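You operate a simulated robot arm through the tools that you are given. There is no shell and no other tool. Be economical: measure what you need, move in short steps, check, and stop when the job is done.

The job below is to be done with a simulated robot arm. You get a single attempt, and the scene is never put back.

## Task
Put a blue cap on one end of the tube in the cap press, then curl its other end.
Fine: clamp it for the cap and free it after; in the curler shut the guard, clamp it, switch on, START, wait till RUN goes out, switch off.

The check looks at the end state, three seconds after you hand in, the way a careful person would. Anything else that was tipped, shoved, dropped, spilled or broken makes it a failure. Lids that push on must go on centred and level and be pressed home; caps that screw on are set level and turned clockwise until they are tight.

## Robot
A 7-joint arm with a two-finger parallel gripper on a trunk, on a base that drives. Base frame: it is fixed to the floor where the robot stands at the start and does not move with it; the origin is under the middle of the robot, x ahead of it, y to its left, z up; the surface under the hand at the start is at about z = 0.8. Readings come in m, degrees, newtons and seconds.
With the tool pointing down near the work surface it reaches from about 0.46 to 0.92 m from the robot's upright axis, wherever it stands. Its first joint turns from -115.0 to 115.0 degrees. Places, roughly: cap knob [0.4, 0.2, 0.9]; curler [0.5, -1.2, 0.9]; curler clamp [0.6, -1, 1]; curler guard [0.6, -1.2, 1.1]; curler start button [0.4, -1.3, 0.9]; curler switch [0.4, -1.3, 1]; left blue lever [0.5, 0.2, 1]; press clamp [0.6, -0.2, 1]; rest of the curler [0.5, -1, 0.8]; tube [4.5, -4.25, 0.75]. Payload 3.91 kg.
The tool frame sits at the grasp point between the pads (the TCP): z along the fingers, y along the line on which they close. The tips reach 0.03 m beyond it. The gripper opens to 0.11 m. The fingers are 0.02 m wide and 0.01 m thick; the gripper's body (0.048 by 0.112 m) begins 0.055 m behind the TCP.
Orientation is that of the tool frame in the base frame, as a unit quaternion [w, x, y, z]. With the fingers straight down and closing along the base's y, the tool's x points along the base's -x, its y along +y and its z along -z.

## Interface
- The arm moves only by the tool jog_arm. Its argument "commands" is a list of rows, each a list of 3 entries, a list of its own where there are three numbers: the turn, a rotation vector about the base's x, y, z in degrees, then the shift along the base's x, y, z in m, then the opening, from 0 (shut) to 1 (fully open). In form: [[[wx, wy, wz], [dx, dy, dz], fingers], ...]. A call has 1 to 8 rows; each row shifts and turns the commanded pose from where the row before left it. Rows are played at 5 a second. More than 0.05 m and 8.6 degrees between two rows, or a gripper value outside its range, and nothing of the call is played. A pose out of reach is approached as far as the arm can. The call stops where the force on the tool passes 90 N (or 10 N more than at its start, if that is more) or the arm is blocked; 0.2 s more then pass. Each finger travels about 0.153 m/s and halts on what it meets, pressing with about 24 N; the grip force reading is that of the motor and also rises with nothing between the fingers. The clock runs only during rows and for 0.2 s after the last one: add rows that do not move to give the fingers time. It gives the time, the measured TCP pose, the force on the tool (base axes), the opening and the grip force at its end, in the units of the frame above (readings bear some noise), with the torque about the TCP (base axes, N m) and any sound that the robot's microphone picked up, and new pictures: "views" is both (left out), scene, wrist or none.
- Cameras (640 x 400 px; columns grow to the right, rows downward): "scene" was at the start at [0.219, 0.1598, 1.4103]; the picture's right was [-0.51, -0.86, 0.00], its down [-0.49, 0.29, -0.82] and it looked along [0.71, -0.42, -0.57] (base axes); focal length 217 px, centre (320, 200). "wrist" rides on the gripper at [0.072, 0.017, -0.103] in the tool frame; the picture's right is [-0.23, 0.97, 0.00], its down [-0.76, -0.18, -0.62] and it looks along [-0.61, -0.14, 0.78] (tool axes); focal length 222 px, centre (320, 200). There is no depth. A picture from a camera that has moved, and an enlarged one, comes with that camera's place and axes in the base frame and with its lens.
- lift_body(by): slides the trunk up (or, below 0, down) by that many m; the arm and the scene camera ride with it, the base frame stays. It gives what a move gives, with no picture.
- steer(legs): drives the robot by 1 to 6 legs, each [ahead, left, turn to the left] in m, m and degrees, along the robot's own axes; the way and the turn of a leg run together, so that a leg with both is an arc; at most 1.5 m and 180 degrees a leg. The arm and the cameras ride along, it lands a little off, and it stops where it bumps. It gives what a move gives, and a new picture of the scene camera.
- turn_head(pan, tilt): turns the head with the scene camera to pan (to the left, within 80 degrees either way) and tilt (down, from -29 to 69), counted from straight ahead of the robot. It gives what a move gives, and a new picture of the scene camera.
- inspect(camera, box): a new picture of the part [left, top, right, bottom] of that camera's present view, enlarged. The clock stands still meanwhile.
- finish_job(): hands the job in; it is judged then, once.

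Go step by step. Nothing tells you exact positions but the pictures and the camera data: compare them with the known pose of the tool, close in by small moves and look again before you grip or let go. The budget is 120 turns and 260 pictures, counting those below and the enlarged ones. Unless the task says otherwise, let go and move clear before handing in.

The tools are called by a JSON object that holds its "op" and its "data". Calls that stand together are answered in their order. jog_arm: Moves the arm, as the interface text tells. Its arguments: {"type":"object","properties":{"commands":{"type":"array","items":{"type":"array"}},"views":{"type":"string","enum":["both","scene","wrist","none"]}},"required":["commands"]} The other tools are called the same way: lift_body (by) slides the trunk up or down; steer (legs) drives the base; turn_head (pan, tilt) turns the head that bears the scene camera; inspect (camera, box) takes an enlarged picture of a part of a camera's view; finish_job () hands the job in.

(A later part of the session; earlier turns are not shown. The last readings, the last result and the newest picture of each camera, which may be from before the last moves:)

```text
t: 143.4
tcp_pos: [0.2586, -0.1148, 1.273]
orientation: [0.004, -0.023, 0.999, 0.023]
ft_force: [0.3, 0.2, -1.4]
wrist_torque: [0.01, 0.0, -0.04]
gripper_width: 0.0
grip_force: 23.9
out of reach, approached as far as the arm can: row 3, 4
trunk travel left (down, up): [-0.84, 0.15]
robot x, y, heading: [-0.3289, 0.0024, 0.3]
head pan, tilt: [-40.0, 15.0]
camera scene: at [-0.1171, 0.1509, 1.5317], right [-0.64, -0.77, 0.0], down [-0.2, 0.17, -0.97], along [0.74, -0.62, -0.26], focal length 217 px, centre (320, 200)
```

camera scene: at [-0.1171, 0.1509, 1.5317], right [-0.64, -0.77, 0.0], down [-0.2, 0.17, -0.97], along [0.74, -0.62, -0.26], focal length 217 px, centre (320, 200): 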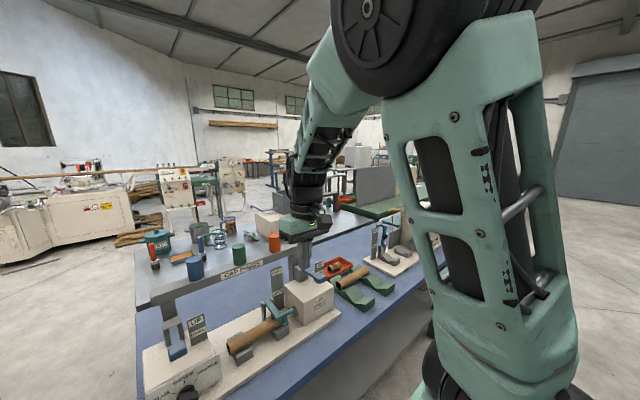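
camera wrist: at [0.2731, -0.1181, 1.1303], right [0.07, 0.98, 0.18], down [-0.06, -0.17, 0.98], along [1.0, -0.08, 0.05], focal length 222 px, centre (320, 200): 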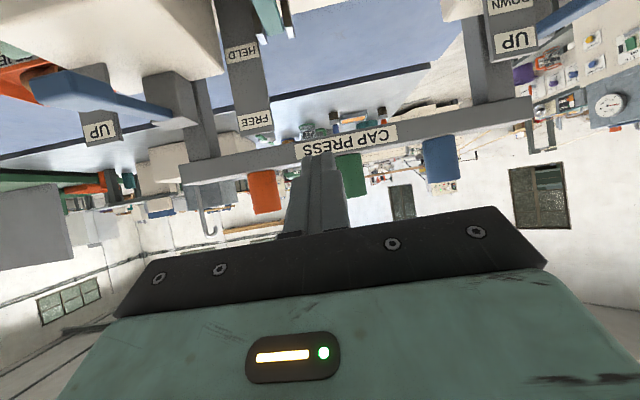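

The arm still seems locked. I'll take the same head view as at the start to compare the arm's shape.

{"op": "turn_head", "data": {"pan": -75, "tilt": 25}}

{"op": "turn_head", "data": {"pan": -60, "tilt": -15}}

```text
t: 144.4
tcp_pos: [0.258, -0.1146, 1.2744]
orientation: [0.004, -0.024, 0.999, 0.023]
ft_force: [0.5, -0.8, -0.8]
wrist_torque: [0.0, 0.04, -0.03]
gripper_width: 0.0
grip_force: 23.9
trunk travel left (down, up): [-0.84, 0.15]
robot x, y, heading: [-0.3298, 0.0067, 0.2]
head pan, tilt: [-75.0, 25.0]
camera scene: at [-0.1647, 0.1219, 1.5155], right [-0.96, -0.26, 0.0], down [-0.11, 0.41, -0.91], along [0.24, -0.87, -0.42], focal length 217 px, centre (320, 200)
```

scene: 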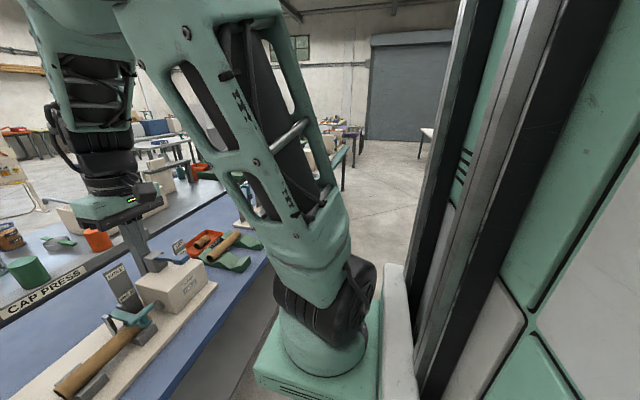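

```text
t: 145.4
tcp_pos: [0.2584, -0.1143, 1.2744]
orientation: [0.004, -0.023, 0.999, 0.023]
ft_force: [0.4, -0.2, -0.3]
wrist_torque: [0.0, -0.02, -0.01]
gripper_width: 0.0001
grip_force: 24.7
trunk travel left (down, up): [-0.84, 0.15]
robot x, y, heading: [-0.3276, 0.0047, 0.3]
head pan, tilt: [-60.0, -15.0]
camera scene: at [-0.1484, 0.1412, 1.5782], right [-0.86, -0.5, 0.0], down [0.13, -0.22, -0.97], along [0.49, -0.84, 0.26], focal length 217 px, centre (320, 200)
```

scene: 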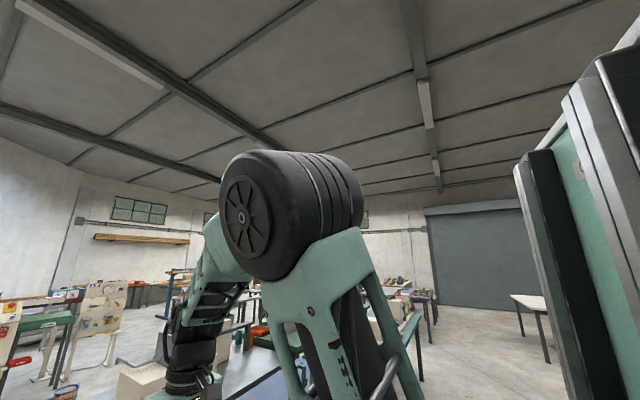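

The shoulder has swung about 90° round (joint 1 near its right limit), with the elbow folded the wrong way. I'll swing the hand around to the robot's right side so joint 3 unwinds, then come back.

{"op": "jog_arm", "data": {"commands": [[[0, 0, 0], [0, -0.03, 0.04], 0], [[0, 0, 0], [0, -0.03, 0.04], 0], [[0, 0, 0], [0, -0.045, 0.02], 0], [[0, 0, 0], [-0.01, -0.045, 0], 0], [[0, 0, 0], [-0.01, -0.045, 0], 0], [[0, 0, 0], [-0.02, -0.045, 0], 0], [[0, 0, 0], [-0.02, -0.045, 0], 0], [[0, 0, 0], [-0.02, -0.045, 0], 0]], "views": "none"}}

{"op": "jog_arm", "data": {"commands": [[[0, 0, 0], [-0.03, -0.035, 0], 0], [[0, 0, 0], [-0.03, -0.035, 0], 0], [[0, 0, 0], [-0.035, -0.03, 0], 0], [[0, 0, 0], [-0.035, -0.03, 0], 0], [[0, 0, 0], [-0.04, -0.03, 0], 0], [[0, 0, 0], [-0.04, -0.02, 0], 0], [[0, 0, 0], [-0.04, -0.02, 0], 0], [[0, 0, 0], [-0.04, -0.01, 0], 0]], "views": "none"}}

{"op": "turn_head", "data": {"pan": -75, "tilt": 15}}

```text
t: 147.2
tcp_pos: [0.1064, -0.3293, 1.3883]
orientation: [0.006, -0.024, 0.999, 0.024]
ft_force: [0.7, -1.0, 1.1]
wrist_torque: [0.01, 0.04, 0.02]
gripper_width: 0.0
grip_force: 24.3
out of reach, approached as far as the arm can: row 3, 4, 5, 6, 7, 8
trunk travel left (down, up): [-0.84, 0.15]
robot x, y, heading: [-0.3317, 0.0069, 0.1]
head pan, tilt: [-60.0, -15.0]
```

```text
t: 149.1
tcp_pos: [-0.0253, -0.3431, 1.2997]
orientation: [0.045, -0.023, 0.998, 0.028]
ft_force: [0.1, -0.4, 0.2]
wrist_torque: [0.01, 0.0, -0.04]
gripper_width: 0.0
grip_force: 24.0
out of reach, approached as far as the arm can: row 1, 2, 3, 4, 5, 6, 7, 8
trunk travel left (down, up): [-0.84, 0.15]
robot x, y, heading: [-0.3351, 0.008, 0.2]
head pan, tilt: [-60.0, -15.0]
```

```text
t: 150.0
tcp_pos: [-0.0248, -0.3424, 1.2996]
orientation: [0.045, -0.023, 0.998, 0.028]
ft_force: [0.1, -0.3, -0.6]
wrist_torque: [-0.01, 0.01, 0.0]
gripper_width: 0.0
grip_force: 24.4
trunk travel left (down, up): [-0.84, 0.15]
robot x, y, heading: [-0.3328, 0.005, -0.1]
head pan, tilt: [-75.0, 15.0]
camera scene: at [-0.1644, 0.1206, 1.5318], right [-0.96, -0.26, 0.0], down [-0.07, 0.25, -0.97], along [0.25, -0.93, -0.26], focal length 217 px, centre (320, 200)
```

scene: 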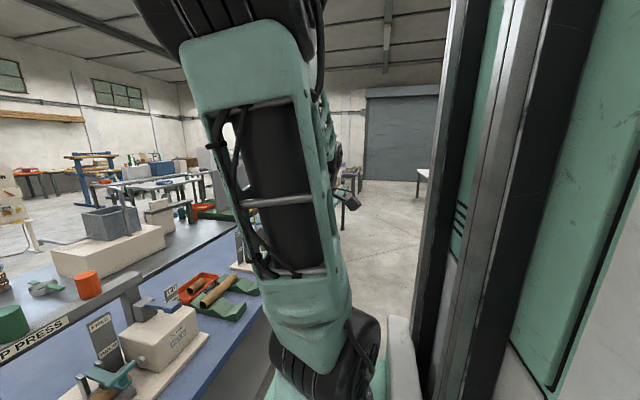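

The elbow is inverted (shoulder leaning backwards). The way out is to go over the top: tip the tool forward, rise until the arm is nearly upright, then come down on the right side.

{"op": "jog_arm", "data": {"commands": [[[0, -8.5, 0], [0, 0, 0.03], 0], [[0, -8.5, 0], [0, 0, 0.03], 0], [[0, -8.5, 0], [0, 0, 0.03], 0], [[0, -8.5, 0], [0, 0, 0.03], 0], [[0, -8.5, 0], [0, 0, 0.03], 0], [[0, -8.5, 0], [0, 0, 0.04], 0], [[0, -8.5, 0], [0, 0, 0.04], 0], [[0, -8.5, 0], [0, 0, 0.04], 0]], "views": "none"}}

{"op": "jog_arm", "data": {"commands": [[[0, -8.5, 0], [0, 0, 0.04], 0], [[0, -8.5, 0], [0, 0, 0.04], 0], [[0, 0, 0], [0, -0.02, 0.045], 0], [[0, 0, 0], [0, -0.02, 0.045], 0], [[0, 0, 0], [0, -0.02, 0.045], 0], [[0, 0, 0], [0, -0.02, 0.045], 0]], "views": "none"}}

{"op": "turn_head", "data": {"pan": -70, "tilt": -10}}

```text
t: 151.8
tcp_pos: [-0.0251, -0.356, 1.5674]
orientation: [0.582, -0.035, 0.812, 0.01]
ft_force: [0.2, -0.8, 0.4]
wrist_torque: [0.0, 0.03, -0.02]
gripper_width: 0.0001
grip_force: 23.7
out of reach, approached as far as the arm can: row 2, 3
trunk travel left (down, up): [-0.84, 0.15]
robot x, y, heading: [-0.3308, 0.0047, 0.1]
head pan, tilt: [-75.0, 15.0]
```

```text
t: 153.2
tcp_pos: [-0.0279, -0.4332, 1.8245]
orientation: [0.696, -0.035, 0.717, 0.005]
ft_force: [-0.9, 1.4, 0.0]
wrist_torque: [0.01, 0.05, -0.06]
gripper_width: 0.0001
grip_force: 24.1
trunk travel left (down, up): [-0.84, 0.15]
robot x, y, heading: [-0.3295, 0.0071, 0.2]
head pan, tilt: [-75.0, 15.0]
```

```text
t: 154.1
tcp_pos: [-0.0256, -0.4329, 1.8241]
orientation: [0.696, -0.036, 0.718, 0.004]
ft_force: [0.0, -0.2, 0.1]
wrist_torque: [0.05, 0.0, -0.05]
gripper_width: 0.0
grip_force: 24.1
trunk travel left (down, up): [-0.84, 0.15]
robot x, y, heading: [-0.3294, 0.0071, 0.2]
head pan, tilt: [-70.0, -10.0]
camera scene: at [-0.1598, 0.1316, 1.571], right [-0.94, -0.34, 0.0], down [0.06, -0.16, -0.98], along [0.34, -0.92, 0.17], focal length 217 px, centre (320, 200)
```

scene: 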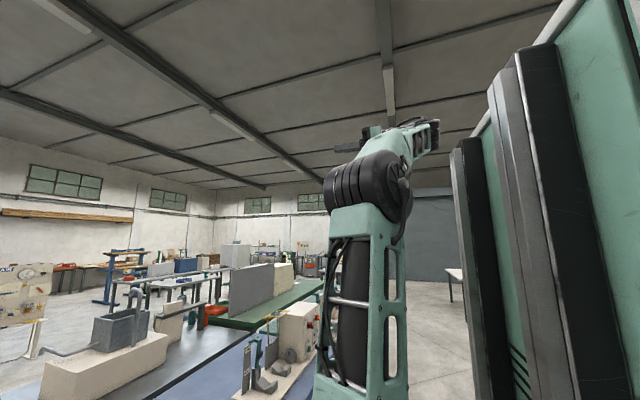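

The arm is now upright with a natural bend towards the right. I'll extend right, then swing forward.

{"op": "jog_arm", "data": {"commands": [[[0, 0, 0], [0, -0.045, -0.01], 0], [[0, 0, 0], [0, -0.045, -0.02], 0], [[0, 0, 0], [0, -0.04, -0.03], 0], [[0, 0, 0], [0, -0.04, -0.03], 0], [[0, 0, 0], [0, -0.04, -0.03], 0], [[0, 0, 0], [0.04, -0.02, -0.02], 0], [[0, 0, 0], [0.045, 0.0, -0.02], 0], [[0, 0, 0], [0.045, 0.0, -0.02], 0]], "views": "none"}}

{"op": "jog_arm", "data": {"commands": [[[0, 0, 0], [0.045, 0.02, 0], 0], [[0, 0, 0], [0.045, 0.02, 0], 0], [[0, 0, 0], [0.04, 0.025, 0], 0], [[0, 0, 0], [0.04, 0.025, 0], 0], [[0, 0, 0], [0.03, 0.035, 0], 0], [[0, 0, 0], [0.03, 0.035, 0], 0], [[0, 0, 0], [0.02, 0.04, 0], 0], [[0, 0, 0], [0, 0.045, 0], 0]], "views": "scene"}}

```text
t: 155.9
tcp_pos: [0.1081, -0.6655, 1.6478]
orientation: [0.696, -0.037, 0.717, 0.005]
ft_force: [-0.1, -0.9, 0.8]
wrist_torque: [0.0, -0.02, 0.02]
gripper_width: 0.0
grip_force: 24.1
trunk travel left (down, up): [-0.84, 0.15]
robot x, y, heading: [-0.3281, 0.0073, 0.4]
head pan, tilt: [-70.0, -10.0]
```

```text
t: 157.7
tcp_pos: [0.3539, -0.4181, 1.646]
orientation: [0.695, -0.036, 0.718, 0.005]
ft_force: [0.9, -0.8, -0.9]
wrist_torque: [0.02, 0.0, 0.02]
gripper_width: 0.0
grip_force: 23.7
trunk travel left (down, up): [-0.84, 0.15]
robot x, y, heading: [-0.3326, 0.0044, 0.3]
head pan, tilt: [-70.0, -10.0]
camera scene: at [-0.1593, 0.131, 1.5711], right [-0.94, -0.34, 0.0], down [0.06, -0.16, -0.98], along [0.34, -0.92, 0.17], focal length 217 px, centre (320, 200)
```

scene: 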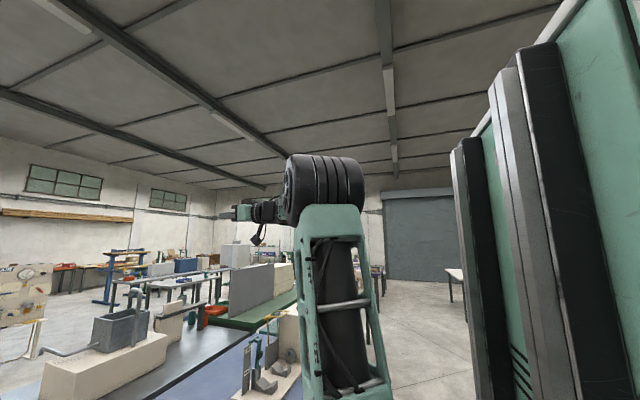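

No limits hit. Now I'll pitch the tool back down while staying extended.

{"op": "jog_arm", "data": {"commands": [[[0, 8.5, 0], [0, 0.02, -0.01], 0], [[0, 8.5, 0], [0, 0.02, -0.02], 0], [[0, 8.5, 0], [0, 0.02, -0.02], 0], [[0, 8.5, 0], [0, 0.02, -0.02], 0], [[0, 8.5, 0], [0, 0.01, -0.03], 0], [[0, 8.5, 0], [0, 0.01, -0.03], 0], [[0, 8.5, 0], [0, 0.01, -0.03], 0], [[0, 8.5, 0], [0, 0, -0.03], 0]], "views": "none"}}

{"op": "jog_arm", "data": {"commands": [[[0, 8.5, 0], [0, 0, -0.03], 0], [[0, 8.5, 0], [0, 0, -0.03], 0], [[0, 2.5, 0], [0, 0.03, -0.03], 0], [[0, 0, 0], [0, 0.04, -0.02], 0], [[0, 0, 0], [0, 0.04, -0.02], 0], [[0, 0, 0], [0, 0.04, -0.02], 0], [[0, 0, 0], [0, 0.04, 0], 0]], "views": "scene"}}

```text
t: 159.5
tcp_pos: [0.3556, -0.3096, 1.4545]
orientation: [0.175, -0.027, 0.984, 0.024]
ft_force: [-0.8, 0.2, 0.3]
wrist_torque: [-0.01, -0.03, 0.0]
gripper_width: 0.0
grip_force: 23.7
trunk travel left (down, up): [-0.84, 0.15]
robot x, y, heading: [-0.3279, 0.0045, 0.4]
head pan, tilt: [-70.0, -10.0]
```

```text
t: 161.1
tcp_pos: [0.3542, -0.1215, 1.3063]
orientation: [0.006, -0.022, 0.999, 0.03]
ft_force: [0.1, -1.7, -0.7]
wrist_torque: [0.06, -0.01, -0.02]
gripper_width: 0.0
grip_force: 24.1
trunk travel left (down, up): [-0.84, 0.15]
robot x, y, heading: [-0.332, 0.0096, 0.2]
head pan, tilt: [-70.0, -10.0]
camera scene: at [-0.1597, 0.1309, 1.5711], right [-0.94, -0.34, 0.0], down [0.06, -0.16, -0.98], along [0.34, -0.92, 0.17], focal length 217 px, centre (320, 200)
```

scene: 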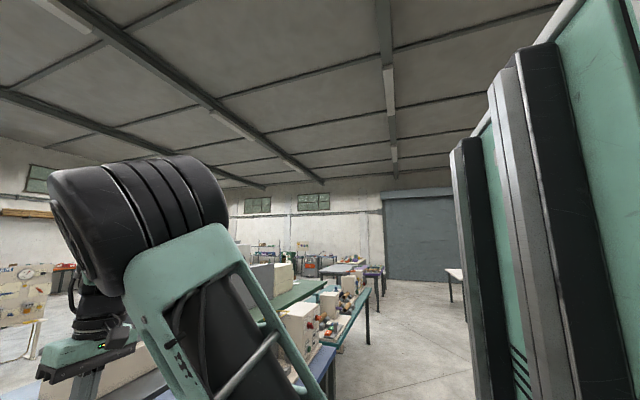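

The arm is back in its normal shape. I'll straighten the tool and move over the left lever handle.

{"op": "jog_arm", "data": {"commands": [[[-3.4, -0.6, -2.5], [0.0126, 0.034, -0.025], 0], [[0, 0, 0], [0.0126, 0.034, -0.025], 0], [[0, 0, 0], [0.0126, 0.034, -0.025], 0], [[0, 0, 0], [0.0126, 0.034, -0.025], 0], [[0, 0, 0], [0.0126, 0.034, -0.025], 0], [[0, 0, 0], [0.0126, 0.034, -0.025], 0], [[0, 0, 0], [0.0126, 0.034, -0.025], 0], [[0, 0, 0], [0.0126, 0.034, -0.02], 0]], "views": "wrist"}}

{"op": "turn_head", "data": {"pan": 0, "tilt": 40}}

{"op": "inspect", "data": {"camera": "scene", "box": [260, 100, 420, 200]}}

```text
t: 162.9
tcp_pos: [0.4586, 0.1544, 1.109]
orientation: [0.012, -0.001, 1.0, -0.001]
ft_force: [-0.5, -0.5, 1.0]
wrist_torque: [0.03, 0.01, 0.02]
gripper_width: 0.0
grip_force: 23.5
trunk travel left (down, up): [-0.84, 0.15]
robot x, y, heading: [-0.3305, 0.0052, 0.4]
head pan, tilt: [-70.0, -10.0]
camera wrist: at [0.3812, 0.1712, 1.2096], right [0.23, 0.97, 0.0], down [0.75, -0.18, 0.64], along [0.63, -0.14, -0.77], focal length 222 px, centre (320, 200)
```

wrist: 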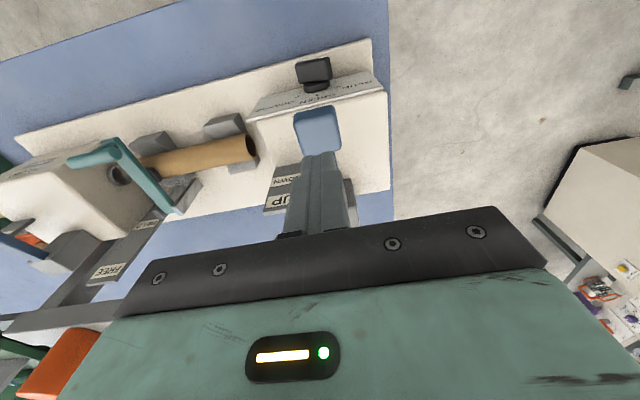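

```text
t: 164.3
tcp_pos: [0.457, 0.1546, 1.1087]
orientation: [0.012, -0.001, 1.0, 0.0]
ft_force: [-0.5, 0.6, 0.2]
wrist_torque: [-0.02, -0.02, 0.01]
gripper_width: 0.0
grip_force: 23.9
trunk travel left (down, up): [-0.84, 0.15]
robot x, y, heading: [-0.3325, 0.0022, 0.5]
head pan, tilt: [0.0, 40.0]
camera scene: at [-0.1038, 0.211, 1.4922], right [0.0, -1.0, 0.0], down [-0.64, 0.0, -0.77], along [0.77, 0.0, -0.64], focal length 217 px, centre (320, 200)
```

scene: 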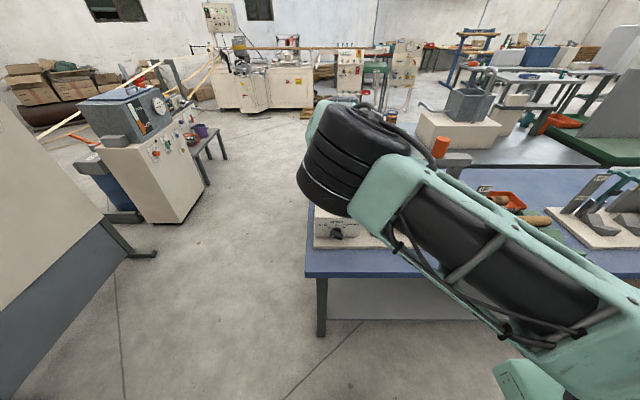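

```text
4.00 times, centred on (340, 150) of scene
camera zoom: at [-0.1038, 0.211, 1.4922], right [0.0, -1.0, 0.0], down [-0.64, 0.0, -0.77], along [0.77, 0.0, -0.64], focal length 869 px, centre (240, 400)
```

zoom: 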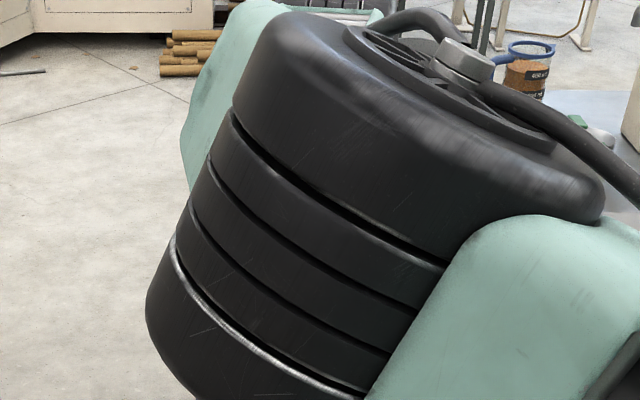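

The closed fingers are directly above the handle (0.462, 0.152). I'll descend and press it down, watching the force.

{"op": "jog_arm", "data": {"commands": [[[0, 0, 0], [0.002, -0.002, -0.03], 0], [[0, 0, 0], [0, 0, -0.025], 0], [[0, 0, 0], [0, 0, -0.01], 0], [[0, 0, 0], [0, 0, -0.01], 0], [[0, 0, 0], [0, 0, -0.01], 0], [[0, 0, 0], [0, 0, -0.01], 0]], "views": "wrist"}}

```text
t: 165.7
tcp_pos: [0.4574, 0.1501, 1.0149]
orientation: [0.012, 0.0, 1.0, 0.0]
ft_force: [-0.5, 1.5, 5.4]
wrist_torque: [0.07, -0.01, -0.03]
gripper_width: 0.0002
grip_force: 24.3
trunk travel left (down, up): [-0.84, 0.15]
robot x, y, heading: [-0.3259, 0.0046, 0.1]
head pan, tilt: [0.0, 40.0]
camera wrist: at [0.3818, 0.1674, 1.1151], right [0.22, 0.97, 0.0], down [0.75, -0.18, 0.64], along [0.63, -0.14, -0.77], focal length 222 px, centre (320, 200)
```

wrist: 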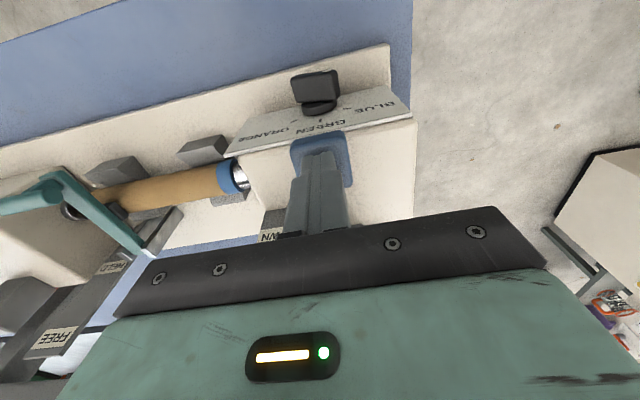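

A blue cap has appeared on the tube's left end with the ram behind it. I'll keep pressing to drive it home.

{"op": "jog_arm", "data": {"commands": [[[0, 0, 0], [0, 0, -0.008], 0], [[0, 0, 0], [0, 0, -0.008], 0], [[0, 0, 0], [0, 0, -0.008], 0], [[0, 0, 0], [0, 0, -0.008], 0], [[0, 0, 0], [0, 0, -0.008], 0]], "views": "wrist"}}

{"op": "inspect", "data": {"camera": "wrist", "box": [160, 100, 400, 250]}}

```text
t: 166.4
tcp_pos: [0.4583, 0.1511, 1.0131]
orientation: [0.019, -0.001, 1.0, 0.001]
ft_force: [-29.9, -7.1, 48.6]
wrist_torque: [-0.21, 0.35, -0.11]
gripper_width: 0.0
grip_force: 23.7
trunk travel left (down, up): [-0.84, 0.15]
robot x, y, heading: [-0.3334, 0.005, 0.1]
head pan, tilt: [0.0, 40.0]
stopped in row 3: the force on the tool passed its limit at 97 N (the readings are from after the stop); the commanded pose is now the measured one
camera wrist: at [0.3813, 0.1672, 1.1131], right [0.22, 0.97, 0.01], down [0.74, -0.18, 0.65], along [0.64, -0.14, -0.76], focal length 222 px, centre (320, 200)
```

wrist: 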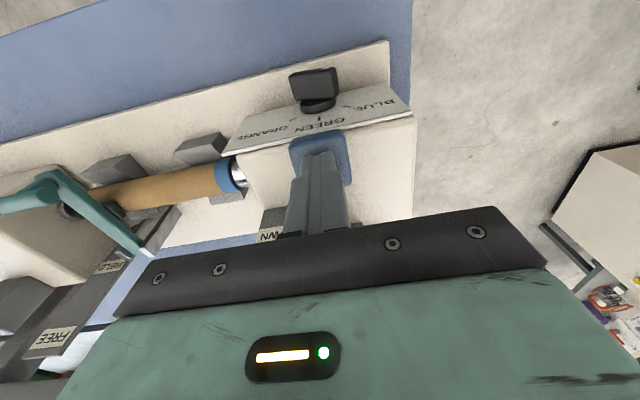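

```text
2.67 times, centred on (280, 175) of wrist
camera zoom: at [0.3813, 0.1672, 1.1131], right [0.22, 0.97, 0.01], down [0.74, -0.18, 0.65], along [0.64, -0.14, -0.76], focal length 592 px, centre (427, 267)
```

zoom: 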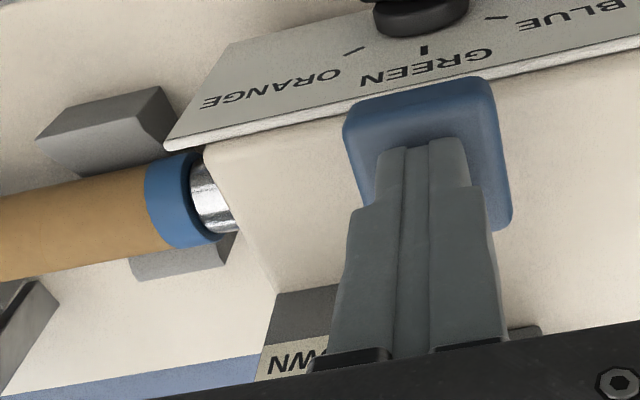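

The lever reached its hard stop at 97 N. I'll lift off and see whether it springs back.

{"op": "jog_arm", "data": {"commands": [[[0, 0, 0], [0, 0, 0.02], 0], [[0, 0, 0], [0, 0, 0.03], 0], [[0, 0, 0], [-0.02, 0, 0.03], 0], [[0, 0, 0], [-0.03, 0, 0.03], 0]], "views": "wrist"}}

{"op": "inspect", "data": {"camera": "wrist", "box": [160, 50, 400, 200]}}

```text
t: 167.4
tcp_pos: [0.409, 0.1498, 1.1158]
orientation: [0.017, -0.001, 1.0, 0.002]
ft_force: [0.9, 0.1, -1.2]
wrist_torque: [0.0, 0.04, 0.01]
gripper_width: 0.0
grip_force: 24.0
trunk travel left (down, up): [-0.84, 0.15]
robot x, y, heading: [-0.3319, 0.0044, 0.1]
head pan, tilt: [0.0, 40.0]
camera wrist: at [0.3339, 0.1677, 1.2164], right [0.22, 0.97, 0.01], down [0.74, -0.18, 0.65], along [0.63, -0.14, -0.76], focal length 222 px, centre (320, 200)
```

wrist: 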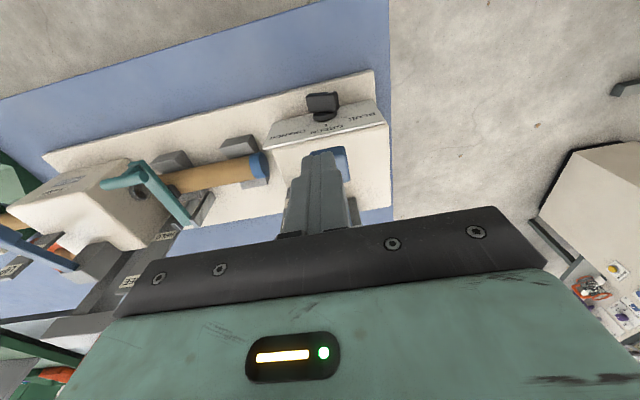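

```text
2.67 times, centred on (280, 125) of wrist
camera zoom: at [0.3339, 0.1677, 1.2164], right [0.22, 0.97, 0.01], down [0.74, -0.18, 0.65], along [0.63, -0.14, -0.76], focal length 592 px, centre (427, 400)
```

zoom: 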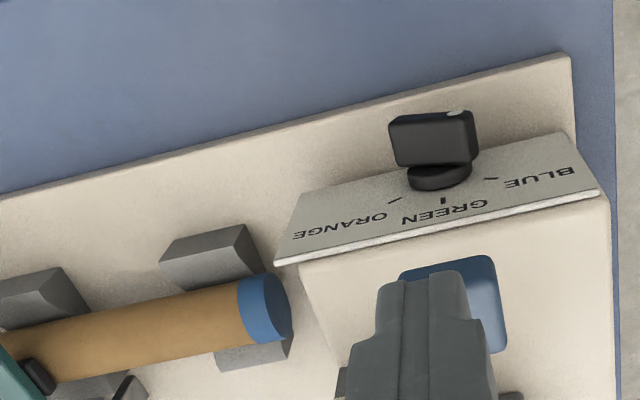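

The ram retracted and the blue cap sits square and home on the tube. Now I'll yaw the tool 90° and move above the clamp handle to free it.

{"op": "jog_arm", "data": {"commands": [[[0, 0, -8.4], [0, -0.02, 0.01], 0], [[0, 0, -8.4], [0, -0.02, 0.01], 0], [[0, 0, -8.4], [0, -0.025, 0.01], 0.2], [[0, 0, -8.4], [0, -0.025, 0], 0.4], [[0, 0, -8.4], [0, -0.025, 0], 0.4], [[0, 0, -8.4], [0, -0.025, 0], 0.4], [[0, 0, -8.4], [0, -0.025, 0], 0.4], [[0, 0, -8.4], [0, -0.025, 0], 0.4]], "views": "none"}}

{"op": "jog_arm", "data": {"commands": [[[0, 0, -8.4], [0, -0.025, 0], 0.4], [[0, 0, -8.4], [0, -0.025, 0], 0.4], [[0, 0, -6], [0, -0.025, 0], 0.4], [[0, 0, 0], [0.01, -0.025, 0], 0.4]], "views": "both"}}

```text
t: 169.2
tcp_pos: [0.3589, 0.0905, 1.1498]
orientation: [0.012, 0.207, 0.978, -0.004]
ft_force: [0.1, 0.7, 0.5]
wrist_torque: [0.01, 0.02, 0.01]
gripper_width: 0.0441
grip_force: 0.2
out of reach, approached as far as the arm can: row 3, 4, 5, 6, 7, 8
trunk travel left (down, up): [-0.84, 0.15]
robot x, y, heading: [-0.3308, 0.0064, -0.0]
head pan, tilt: [0.0, 40.0]
```

```text
t: 170.2
tcp_pos: [0.3529, 0.0572, 1.1443]
orientation: [0.011, 0.223, 0.975, -0.006]
ft_force: [-0.1, -0.1, 1.1]
wrist_torque: [-0.01, 0.0, 0.01]
gripper_width: 0.0439
grip_force: 0.1
out of reach, approached as far as the arm can: row 1, 2, 3
trunk travel left (down, up): [-0.84, 0.15]
robot x, y, heading: [-0.3309, 0.0063, 0.1]
head pan, tilt: [0.0, 40.0]
camera scene: at [-0.1042, 0.2113, 1.492], right [0.0, -1.0, 0.0], down [-0.64, 0.0, -0.77], along [0.77, 0.0, -0.64], focal length 217 px, centre (320, 200)
camera wrist: at [0.2937, 0.1061, 1.2454], right [0.63, 0.78, 0.0], down [0.6, -0.48, 0.64], along [0.5, -0.4, -0.77], focal length 222 px, centre (320, 200)
```

scene: 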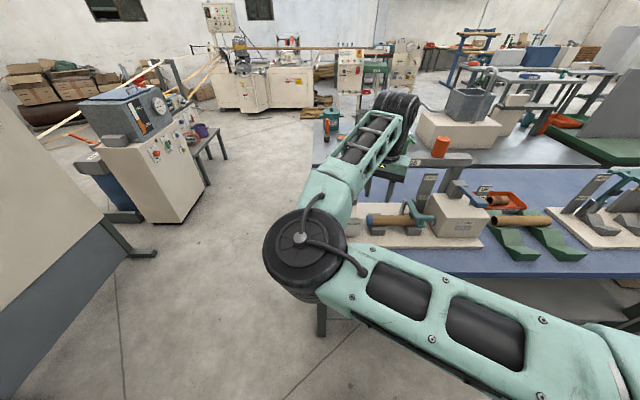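
wrist: 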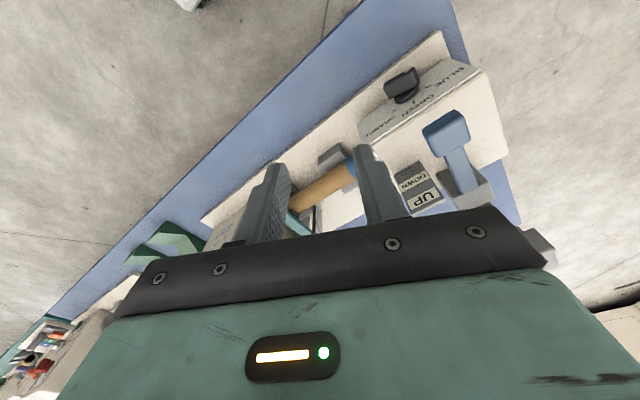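

Yawing that way pins the wrist and throws the elbow out left. I'll yaw the opposite way instead, which should bring the elbow back.

{"op": "jog_arm", "data": {"commands": [[[0, 0, 8.4], [0, 0, 0.03], 0.4], [[0, 0, 8.4], [0, -0.01, 0.03], 0.4], [[0, 0, 8.4], [0, -0.02, 0.02], 0.4], [[0, 0, 8.4], [0.01, -0.02, 0], 0.4], [[0, 0, 8.4], [0.01, -0.02, 0], 0.4], [[0, 0, 8.4], [0.01, -0.02, 0], 0.4], [[0, 0, 8.4], [0.01, -0.02, 0], 0.4], [[0, 0, 8.4], [0, -0.02, 0], 0.4]], "views": "none"}}

{"op": "jog_arm", "data": {"commands": [[[0, 0, 8.4], [0.01, 0, 0], 0.4], [[0, 0, 8.4], [0.01, 0, 0], 0.4], [[0, 0, 8.4], [0.01, 0, 0], 0.4], [[0, 0, 8.4], [0, 0, 0], 0.4], [[0, 0, 8.4], [0, 0, 0], 0.4], [[0, 0, 6], [0, 0, 0], 0.4]], "views": "both"}}

```text
t: 172.0
tcp_pos: [0.394, -0.0718, 1.2253]
orientation: [0.012, -0.355, 0.935, 0.002]
ft_force: [-0.8, -0.6, -0.3]
wrist_torque: [-0.01, -0.01, 0.02]
gripper_width: 0.0439
grip_force: 0.0
trunk travel left (down, up): [-0.84, 0.15]
robot x, y, heading: [-0.3303, 0.0049, 0.1]
head pan, tilt: [0.0, 40.0]
```

```text
t: 173.4
tcp_pos: [0.4224, -0.0718, 1.2247]
orientation: [0.01, -0.703, 0.711, 0.007]
ft_force: [-0.5, -0.3, -0.1]
wrist_torque: [0.01, 0.03, 0.01]
gripper_width: 0.0441
grip_force: 0.1
trunk travel left (down, up): [-0.84, 0.15]
robot x, y, heading: [-0.3328, 0.0098, 0.3]
head pan, tilt: [0.0, 40.0]
camera scene: at [-0.1041, 0.211, 1.4921], right [0.0, -1.0, 0.0], down [-0.64, 0.0, -0.77], along [0.77, 0.0, -0.64], focal length 217 px, centre (320, 200)
camera wrist: at [0.4048, -0.1474, 1.3251], right [-0.97, 0.24, 0.0], down [0.18, 0.74, 0.64], along [0.15, 0.62, -0.77], focal length 222 px, centre (320, 200)
```

scene: 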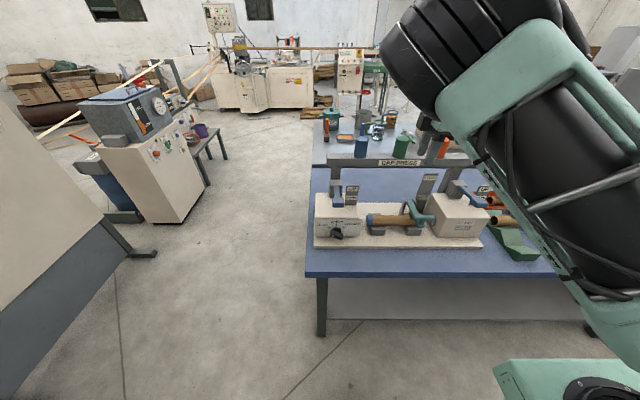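
wrist: 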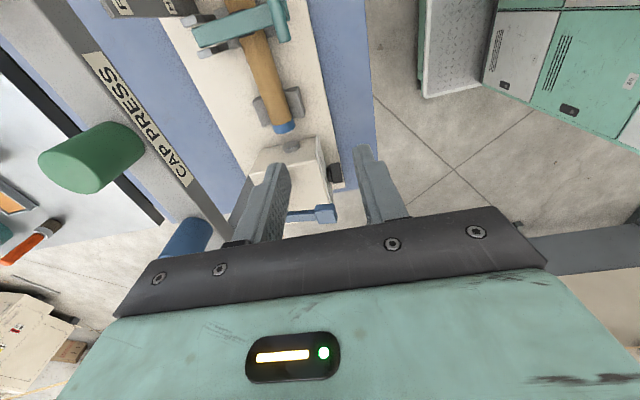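

The 90° yaw works this way and the elbow is back up. The clamp handle bar is at about (0.46, -0.155, 0.935). I'll move above it.

{"op": "jog_arm", "data": {"commands": [[[0, 0, 0], [0.018, -0.03, -0.03], 0.5], [[0, 0, 0], [0.018, -0.02, -0.04], 0.5], [[0, 0, 0], [0, -0.02, -0.045], 0.5], [[0, 0, 0], [0, 0, -0.045], 0.5], [[0, 0, 0], [0, 0, -0.045], 0.5]], "views": "wrist"}}

{"op": "turn_head", "data": {"pan": -15, "tilt": 42}}

{"op": "inspect", "data": {"camera": "scene", "box": [260, 100, 420, 200]}}

```text
t: 174.6
tcp_pos: [0.4604, -0.1438, 1.0185]
orientation: [0.011, -0.703, 0.712, 0.006]
ft_force: [-0.1, -0.7, 0.1]
wrist_torque: [0.01, -0.01, 0.03]
gripper_width: 0.0549
grip_force: 0.0
trunk travel left (down, up): [-0.84, 0.15]
robot x, y, heading: [-0.3312, 0.0046, 0.3]
head pan, tilt: [0.0, 40.0]
camera wrist: at [0.4415, -0.2178, 1.1201], right [-0.97, 0.24, 0.0], down [0.18, 0.74, 0.64], along [0.15, 0.62, -0.77], focal length 222 px, centre (320, 200)
```

wrist: 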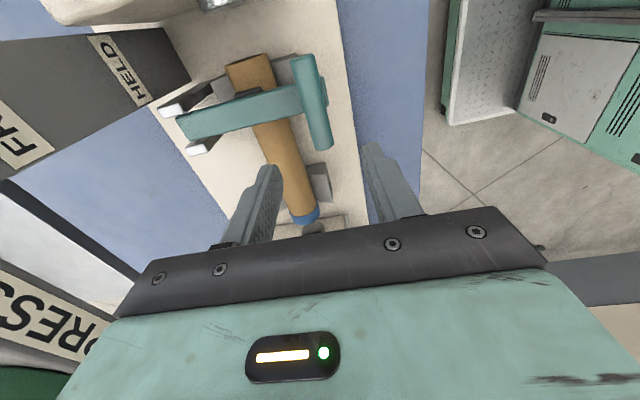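

```text
t: 175.3
tcp_pos: [0.4608, -0.1426, 1.0186]
orientation: [0.011, -0.703, 0.711, 0.007]
ft_force: [0.8, -0.9, -0.2]
wrist_torque: [-0.01, 0.0, 0.0]
gripper_width: 0.0549
grip_force: 0.2
trunk travel left (down, up): [-0.84, 0.15]
robot x, y, heading: [-0.3283, 0.0047, 0.0]
head pan, tilt: [-15.0, 42.0]
camera scene: at [-0.1082, 0.1894, 1.4892], right [-0.25, -0.97, 0.0], down [-0.65, 0.17, -0.74], along [0.72, -0.19, -0.67], focal length 217 px, centre (320, 200)
```

scene: 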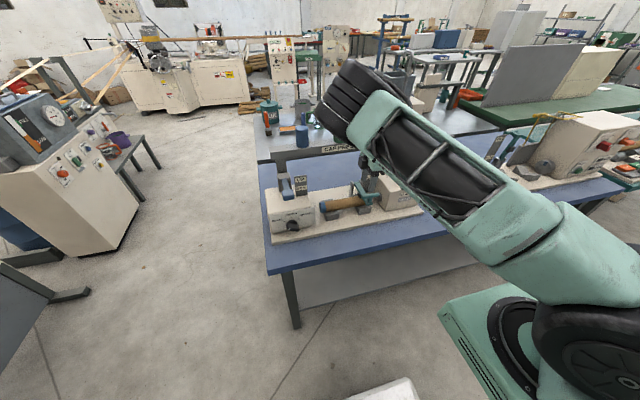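

```text
4.00 times, centred on (340, 150) of scene
camera zoom: at [-0.1082, 0.1894, 1.4892], right [-0.25, -0.97, 0.0], down [-0.65, 0.17, -0.74], along [0.72, -0.19, -0.67], focal length 869 px, centre (240, 400)
```

zoom: 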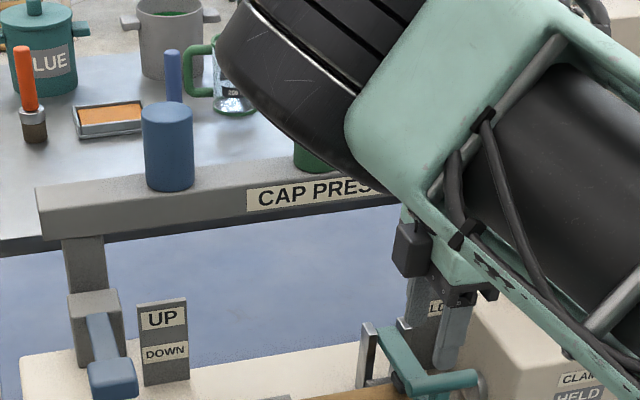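

The bar (y -0.13 to -0.198, x 0.46) lies centred between the fingers. Descending 7 cm and gripping its left arm.

{"op": "jog_arm", "data": {"commands": [[[0, 0, 0], [0, 0.002, -0.04], 0.5], [[0, 0, 0], [0, 0.002, -0.033], 0.5], [[0, 0, 0], [0, 0, 0], 0.1], [[0, 0, 0], [0, 0, 0], 0.05], [[0, 0, 0], [0, 0, 0], 0.05]], "views": "wrist"}}

```text
t: 176.6
tcp_pos: [0.4601, -0.1371, 0.9474]
orientation: [0.011, -0.703, 0.712, 0.006]
ft_force: [8.4, -3.9, -3.0]
wrist_torque: [-0.35, -0.11, 0.71]
gripper_width: 0.0172
grip_force: 45.0
trunk travel left (down, up): [-0.84, 0.15]
robot x, y, heading: [-0.3312, 0.0035, 0.2]
head pan, tilt: [-15.0, 42.0]
camera wrist: at [0.4411, -0.2124, 1.0473], right [-0.97, 0.24, 0.0], down [0.18, 0.74, 0.64], along [0.15, 0.62, -0.77], focal length 222 px, centre (320, 200)
```

wrist: 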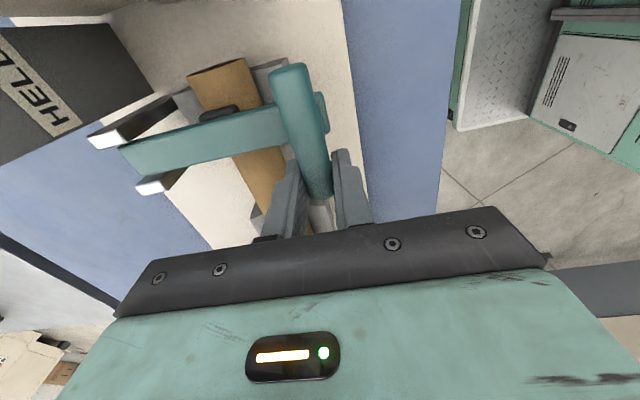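

Bar gripped (17 mm). I'll lift it along its arc, about 40°, then check.

{"op": "jog_arm", "data": {"commands": [[[0, 0, 0], [0.0081, 0, 0.0206], 0.05], [[0, 0, 0], [0.0116, 0, 0.0189], 0.05], [[0, 0, 0], [0.0147, 0, 0.0166], 0.05], [[0, 0, 0], [0.0173, 0, 0.0138], 0.05]], "views": "wrist"}}

```text
t: 177.6
tcp_pos: [0.5104, -0.1376, 1.0197]
orientation: [0.012, -0.703, 0.711, 0.006]
ft_force: [-13.9, 4.4, 16.5]
wrist_torque: [0.6, 0.29, 0.59]
gripper_width: 0.0175
grip_force: 45.0
trunk travel left (down, up): [-0.84, 0.15]
robot x, y, heading: [-0.3264, 0.0053, 0.2]
head pan, tilt: [-15.0, 42.0]
camera wrist: at [0.4914, -0.2126, 1.1201], right [-0.97, 0.24, 0.0], down [0.18, 0.74, 0.64], along [0.16, 0.62, -0.77], focal length 222 px, centre (320, 200)
```

wrist: 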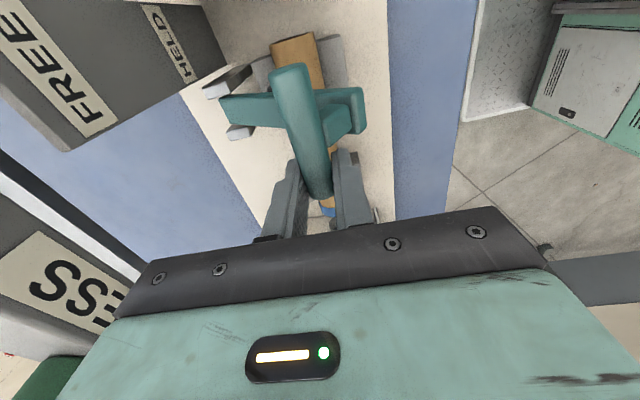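

I'll continue the arc while leaning the hand back, so its body stays clear of the beam and caps.

{"op": "jog_arm", "data": {"commands": [[[0, -8, 0], [0.0178, 0, 0.0105], 0.05], [[0, -8, 0], [0.0194, 0, 0.0066], 0.05], [[0, -8, 0], [0.0199, 0, 0.0025], 0.05]], "views": "wrist"}}

{"op": "inspect", "data": {"camera": "scene", "box": [280, 120, 440, 220]}}

```text
t: 178.3
tcp_pos: [0.5703, -0.1391, 1.0394]
orientation: [0.16, -0.688, 0.693, -0.142]
ft_force: [-5.5, -0.7, 29.0]
wrist_torque: [0.25, 0.0, 0.86]
gripper_width: 0.0174
grip_force: 45.7
trunk travel left (down, up): [-0.84, 0.15]
robot x, y, heading: [-0.3305, 0.0047, 0.4]
head pan, tilt: [-15.0, 42.0]
camera wrist: at [0.5102, -0.2127, 1.1239], right [-0.88, 0.24, -0.4], down [-0.1, 0.74, 0.66], along [0.46, 0.62, -0.64], focal length 222 px, centre (320, 200)
```

wrist: 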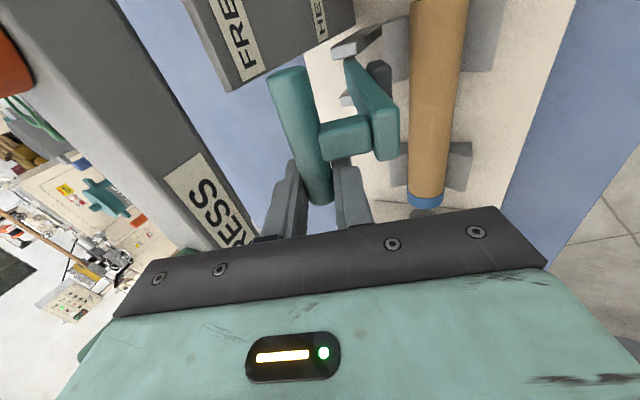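

```text
4.00 times, centred on (360, 170) of scene
camera zoom: at [-0.1099, 0.1895, 1.4895], right [-0.26, -0.97, 0.0], down [-0.65, 0.17, -0.74], along [0.72, -0.19, -0.67], focal length 869 px, centre (160, 320)
```

zoom: 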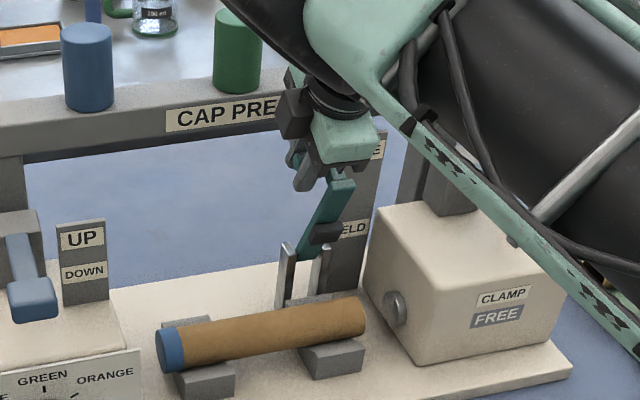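

The sign reads CLAMP FREE. I'll nudge slightly further past upright, open, and back away.

{"op": "jog_arm", "data": {"commands": [[[0, -4, 0], [0.012, 0, -0.002], 0.05], [[0, 0, 0], [0, 0, 0], 0.35], [[0, 0, 0], [0, 0, 0], 0.35], [[0, 0, 0], [-0.012, 0, 0.03], 0.35], [[0, 0, 0], [-0.025, 0, 0.04], 0.35], [[0, 0, 0], [-0.03, 0, 0.03], 0.35]], "views": "wrist"}}

{"op": "inspect", "data": {"camera": "scene", "box": [280, 120, 440, 220]}}

```text
t: 179.8
tcp_pos: [0.5124, -0.1383, 1.133]
orientation: [0.181, -0.684, 0.688, -0.162]
ft_force: [1.2, 0.5, -0.2]
wrist_torque: [0.03, 0.05, 0.03]
gripper_width: 0.0384
grip_force: 0.2
trunk travel left (down, up): [-0.84, 0.15]
robot x, y, heading: [-0.3352, 0.0026, 0.2]
head pan, tilt: [-15.0, 42.0]
camera wrist: at [0.4489, -0.2133, 1.2124], right [-0.86, 0.24, -0.45], down [-0.14, 0.74, 0.65], along [0.49, 0.62, -0.61], focal length 222 px, centre (320, 200)
```

wrist: 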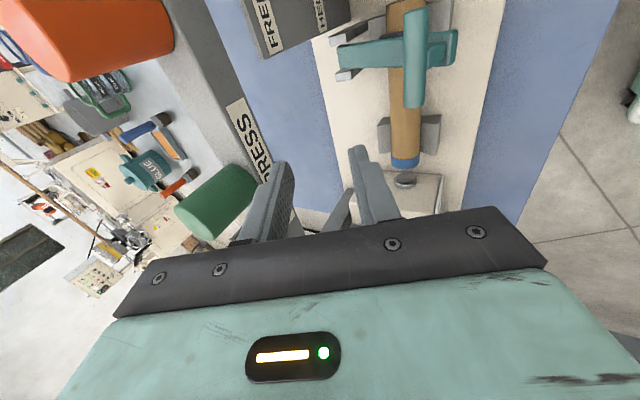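

```text
4.00 times, centred on (360, 170) of scene
camera zoom: at [-0.1076, 0.1894, 1.489], right [-0.26, -0.97, 0.0], down [-0.65, 0.17, -0.74], along [0.72, -0.19, -0.67], focal length 869 px, centre (160, 320)
```

zoom: 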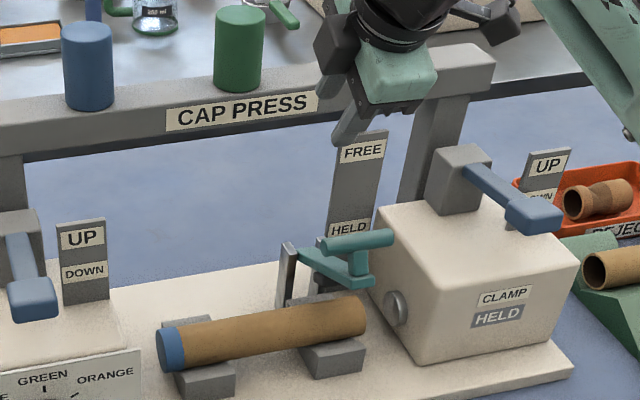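

The lever fell back to HELD because my finger dragged it on the way out. I'll repeat the lift, push further to its stop, and leave straight upward.

{"op": "jog_arm", "data": {"commands": [[[0, 8, 0], [-0.013, 0, 0], 0.5], [[0, 8, 0], [-0.013, 0, 0], 0.5], [[0, 8, 0], [-0.013, 0, -0.02], 0.5], [[0, 4, 0], [-0.013, 0, -0.03], 0.5], [[0, 0, 0], [0, 0, -0.045], 0.5], [[0, 0, 0], [0, 0, -0.045], 0.5], [[0, 0, 0], [0, 0, 0], 0.5]], "views": "wrist"}}

```text
t: 181.3
tcp_pos: [0.4584, -0.1383, 0.9917]
orientation: [0.011, -0.703, 0.711, 0.008]
ft_force: [0.1, 0.2, -0.2]
wrist_torque: [0.03, 0.0, 0.01]
gripper_width: 0.055
grip_force: 0.0
trunk travel left (down, up): [-0.84, 0.15]
robot x, y, heading: [-0.3297, 0.0098, 0.4]
head pan, tilt: [-15.0, 42.0]
camera wrist: at [0.4407, -0.2131, 1.0936], right [-0.97, 0.24, 0.0], down [0.18, 0.74, 0.64], along [0.15, 0.62, -0.77], focal length 222 px, centre (320, 200)
```

wrist: 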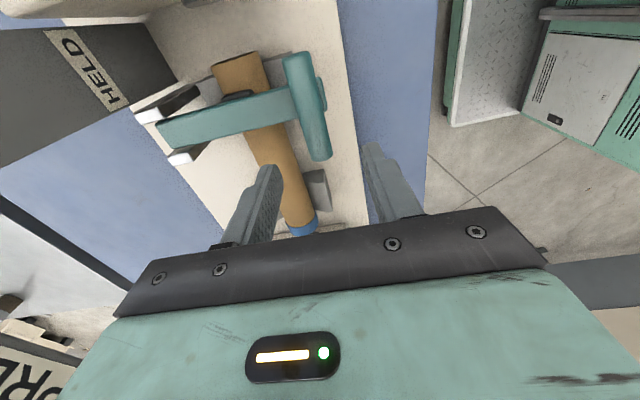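

Gripping again; the bar sits behind the stem, so upright puts it near x 0.61. I'll plan the arc to there with a stronger backward lean.

{"op": "jog_arm", "data": {"commands": [[[0, 0, 0], [0.0015, 0, -0.04], 0.5], [[0, 0, 0], [0, 0, 0], 0.1], [[0, 0, 0], [0, 0, 0], 0.05], [[0, 0, 0], [0, 0, 0], 0.05], [[0, 0, 0], [0.0075, 0, 0.02], 0.05], [[0, 0, 0], [0.011, 0, 0.018], 0.05], [[0, 0, 0], [0.0141, 0, 0.0165], 0.05], [[0, 0, 0], [0.0164, 0, 0.0135], 0.05]], "views": "none"}}

{"op": "jog_arm", "data": {"commands": [[[0, -8, 0], [0.017, 0, 0.0103], 0.05], [[0, -8, 0], [0.0181, 0, 0.0065], 0.05], [[0, -8, 0], [0.0196, 0, 0.0027], 0.05], [[0, -8, 0], [0.0199, 0, -0.0013], 0.05], [[0, -8, 0], [0.0154, 0, -0.0042], 0.05]], "views": "wrist"}}

{"op": "inspect", "data": {"camera": "scene", "box": [280, 120, 440, 220]}}

```text
t: 183.2
tcp_pos: [0.5101, -0.1393, 1.0232]
orientation: [0.011, -0.703, 0.711, 0.005]
ft_force: [-7.0, 1.7, 7.8]
wrist_torque: [0.36, 0.19, 0.71]
gripper_width: 0.0172
grip_force: 44.8
trunk travel left (down, up): [-0.84, 0.15]
robot x, y, heading: [-0.3278, 0.0071, 0.2]
head pan, tilt: [-15.0, 42.0]
```

```text
t: 184.3
tcp_pos: [0.6034, -0.1402, 1.0386]
orientation: [0.255, -0.662, 0.664, -0.236]
ft_force: [0.7, -2.5, 15.7]
wrist_torque: [0.05, 0.19, 1.25]
gripper_width: 0.0168
grip_force: 44.9
trunk travel left (down, up): [-0.84, 0.15]
robot x, y, heading: [-0.3348, 0.0046, 0.0]
head pan, tilt: [-15.0, 42.0]
camera wrist: at [0.5224, -0.2138, 1.1037], right [-0.74, 0.24, -0.63], down [-0.28, 0.74, 0.61], along [0.61, 0.62, -0.49], focal length 222 px, centre (320, 200)
```

wrist: 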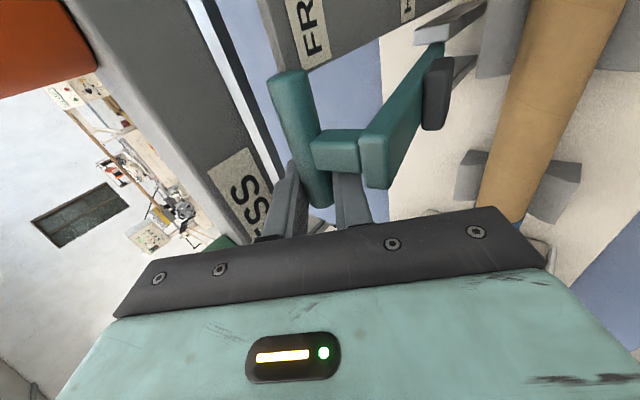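

```text
4.00 times, centred on (360, 170) of scene
camera zoom: at [-0.109, 0.1895, 1.4896], right [-0.26, -0.97, 0.0], down [-0.65, 0.17, -0.74], along [0.72, -0.19, -0.67], focal length 869 px, centre (160, 320)
```

zoom: 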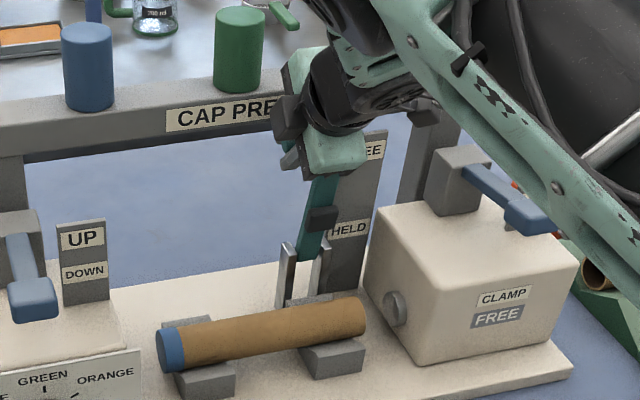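

The lever is upright at its stop and reads FREE. I'll open slightly and withdraw along the fingers.

{"op": "jog_arm", "data": {"commands": [[[0, 0, 0], [0.003, 0, 0], 0.05], [[0, 0, 0], [0, 0, 0], 0.35], [[0, 0, 0], [0, 0, 0], 0.35], [[0, 0, 0], [-0.012, 0, 0.02], 0.35], [[0, 0, 0], [-0.013, 0, 0.02], 0.35], [[0, 0, 0], [-0.03, 0, 0.03], 0.35], [[0, 0, 0], [-0.04, 0, 0.02], 0.35]], "views": "wrist"}}

{"op": "inspect", "data": {"camera": "scene", "box": [280, 120, 440, 220]}}

```text
t: 185.9
tcp_pos: [0.5083, -0.1357, 1.1242]
orientation: [0.253, -0.662, 0.665, -0.233]
ft_force: [0.2, 0.2, -0.1]
wrist_torque: [-0.01, 0.0, 0.01]
gripper_width: 0.0384
grip_force: 0.0
trunk travel left (down, up): [-0.84, 0.15]
robot x, y, heading: [-0.3272, 0.0062, 0.0]
head pan, tilt: [-15.0, 42.0]
camera wrist: at [0.4291, -0.211, 1.1902], right [-0.74, 0.24, -0.62], down [-0.27, 0.74, 0.61], along [0.61, 0.62, -0.49], focal length 222 px, centre (320, 200)
```

wrist: 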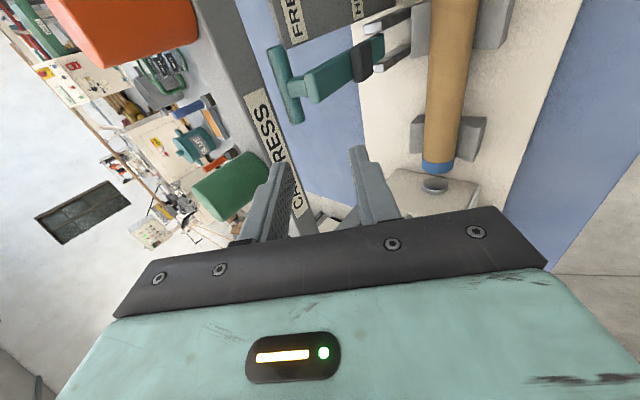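

```text
4.00 times, centred on (360, 170) of scene
camera zoom: at [-0.1076, 0.1895, 1.489], right [-0.26, -0.97, 0.0], down [-0.65, 0.17, -0.74], along [0.72, -0.19, -0.67], focal length 869 px, centre (160, 320)
```

zoom: 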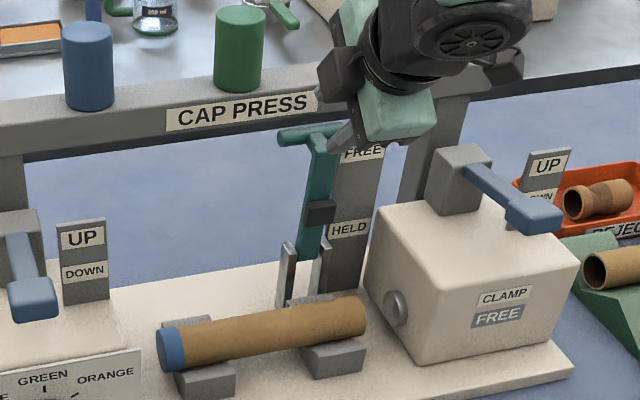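

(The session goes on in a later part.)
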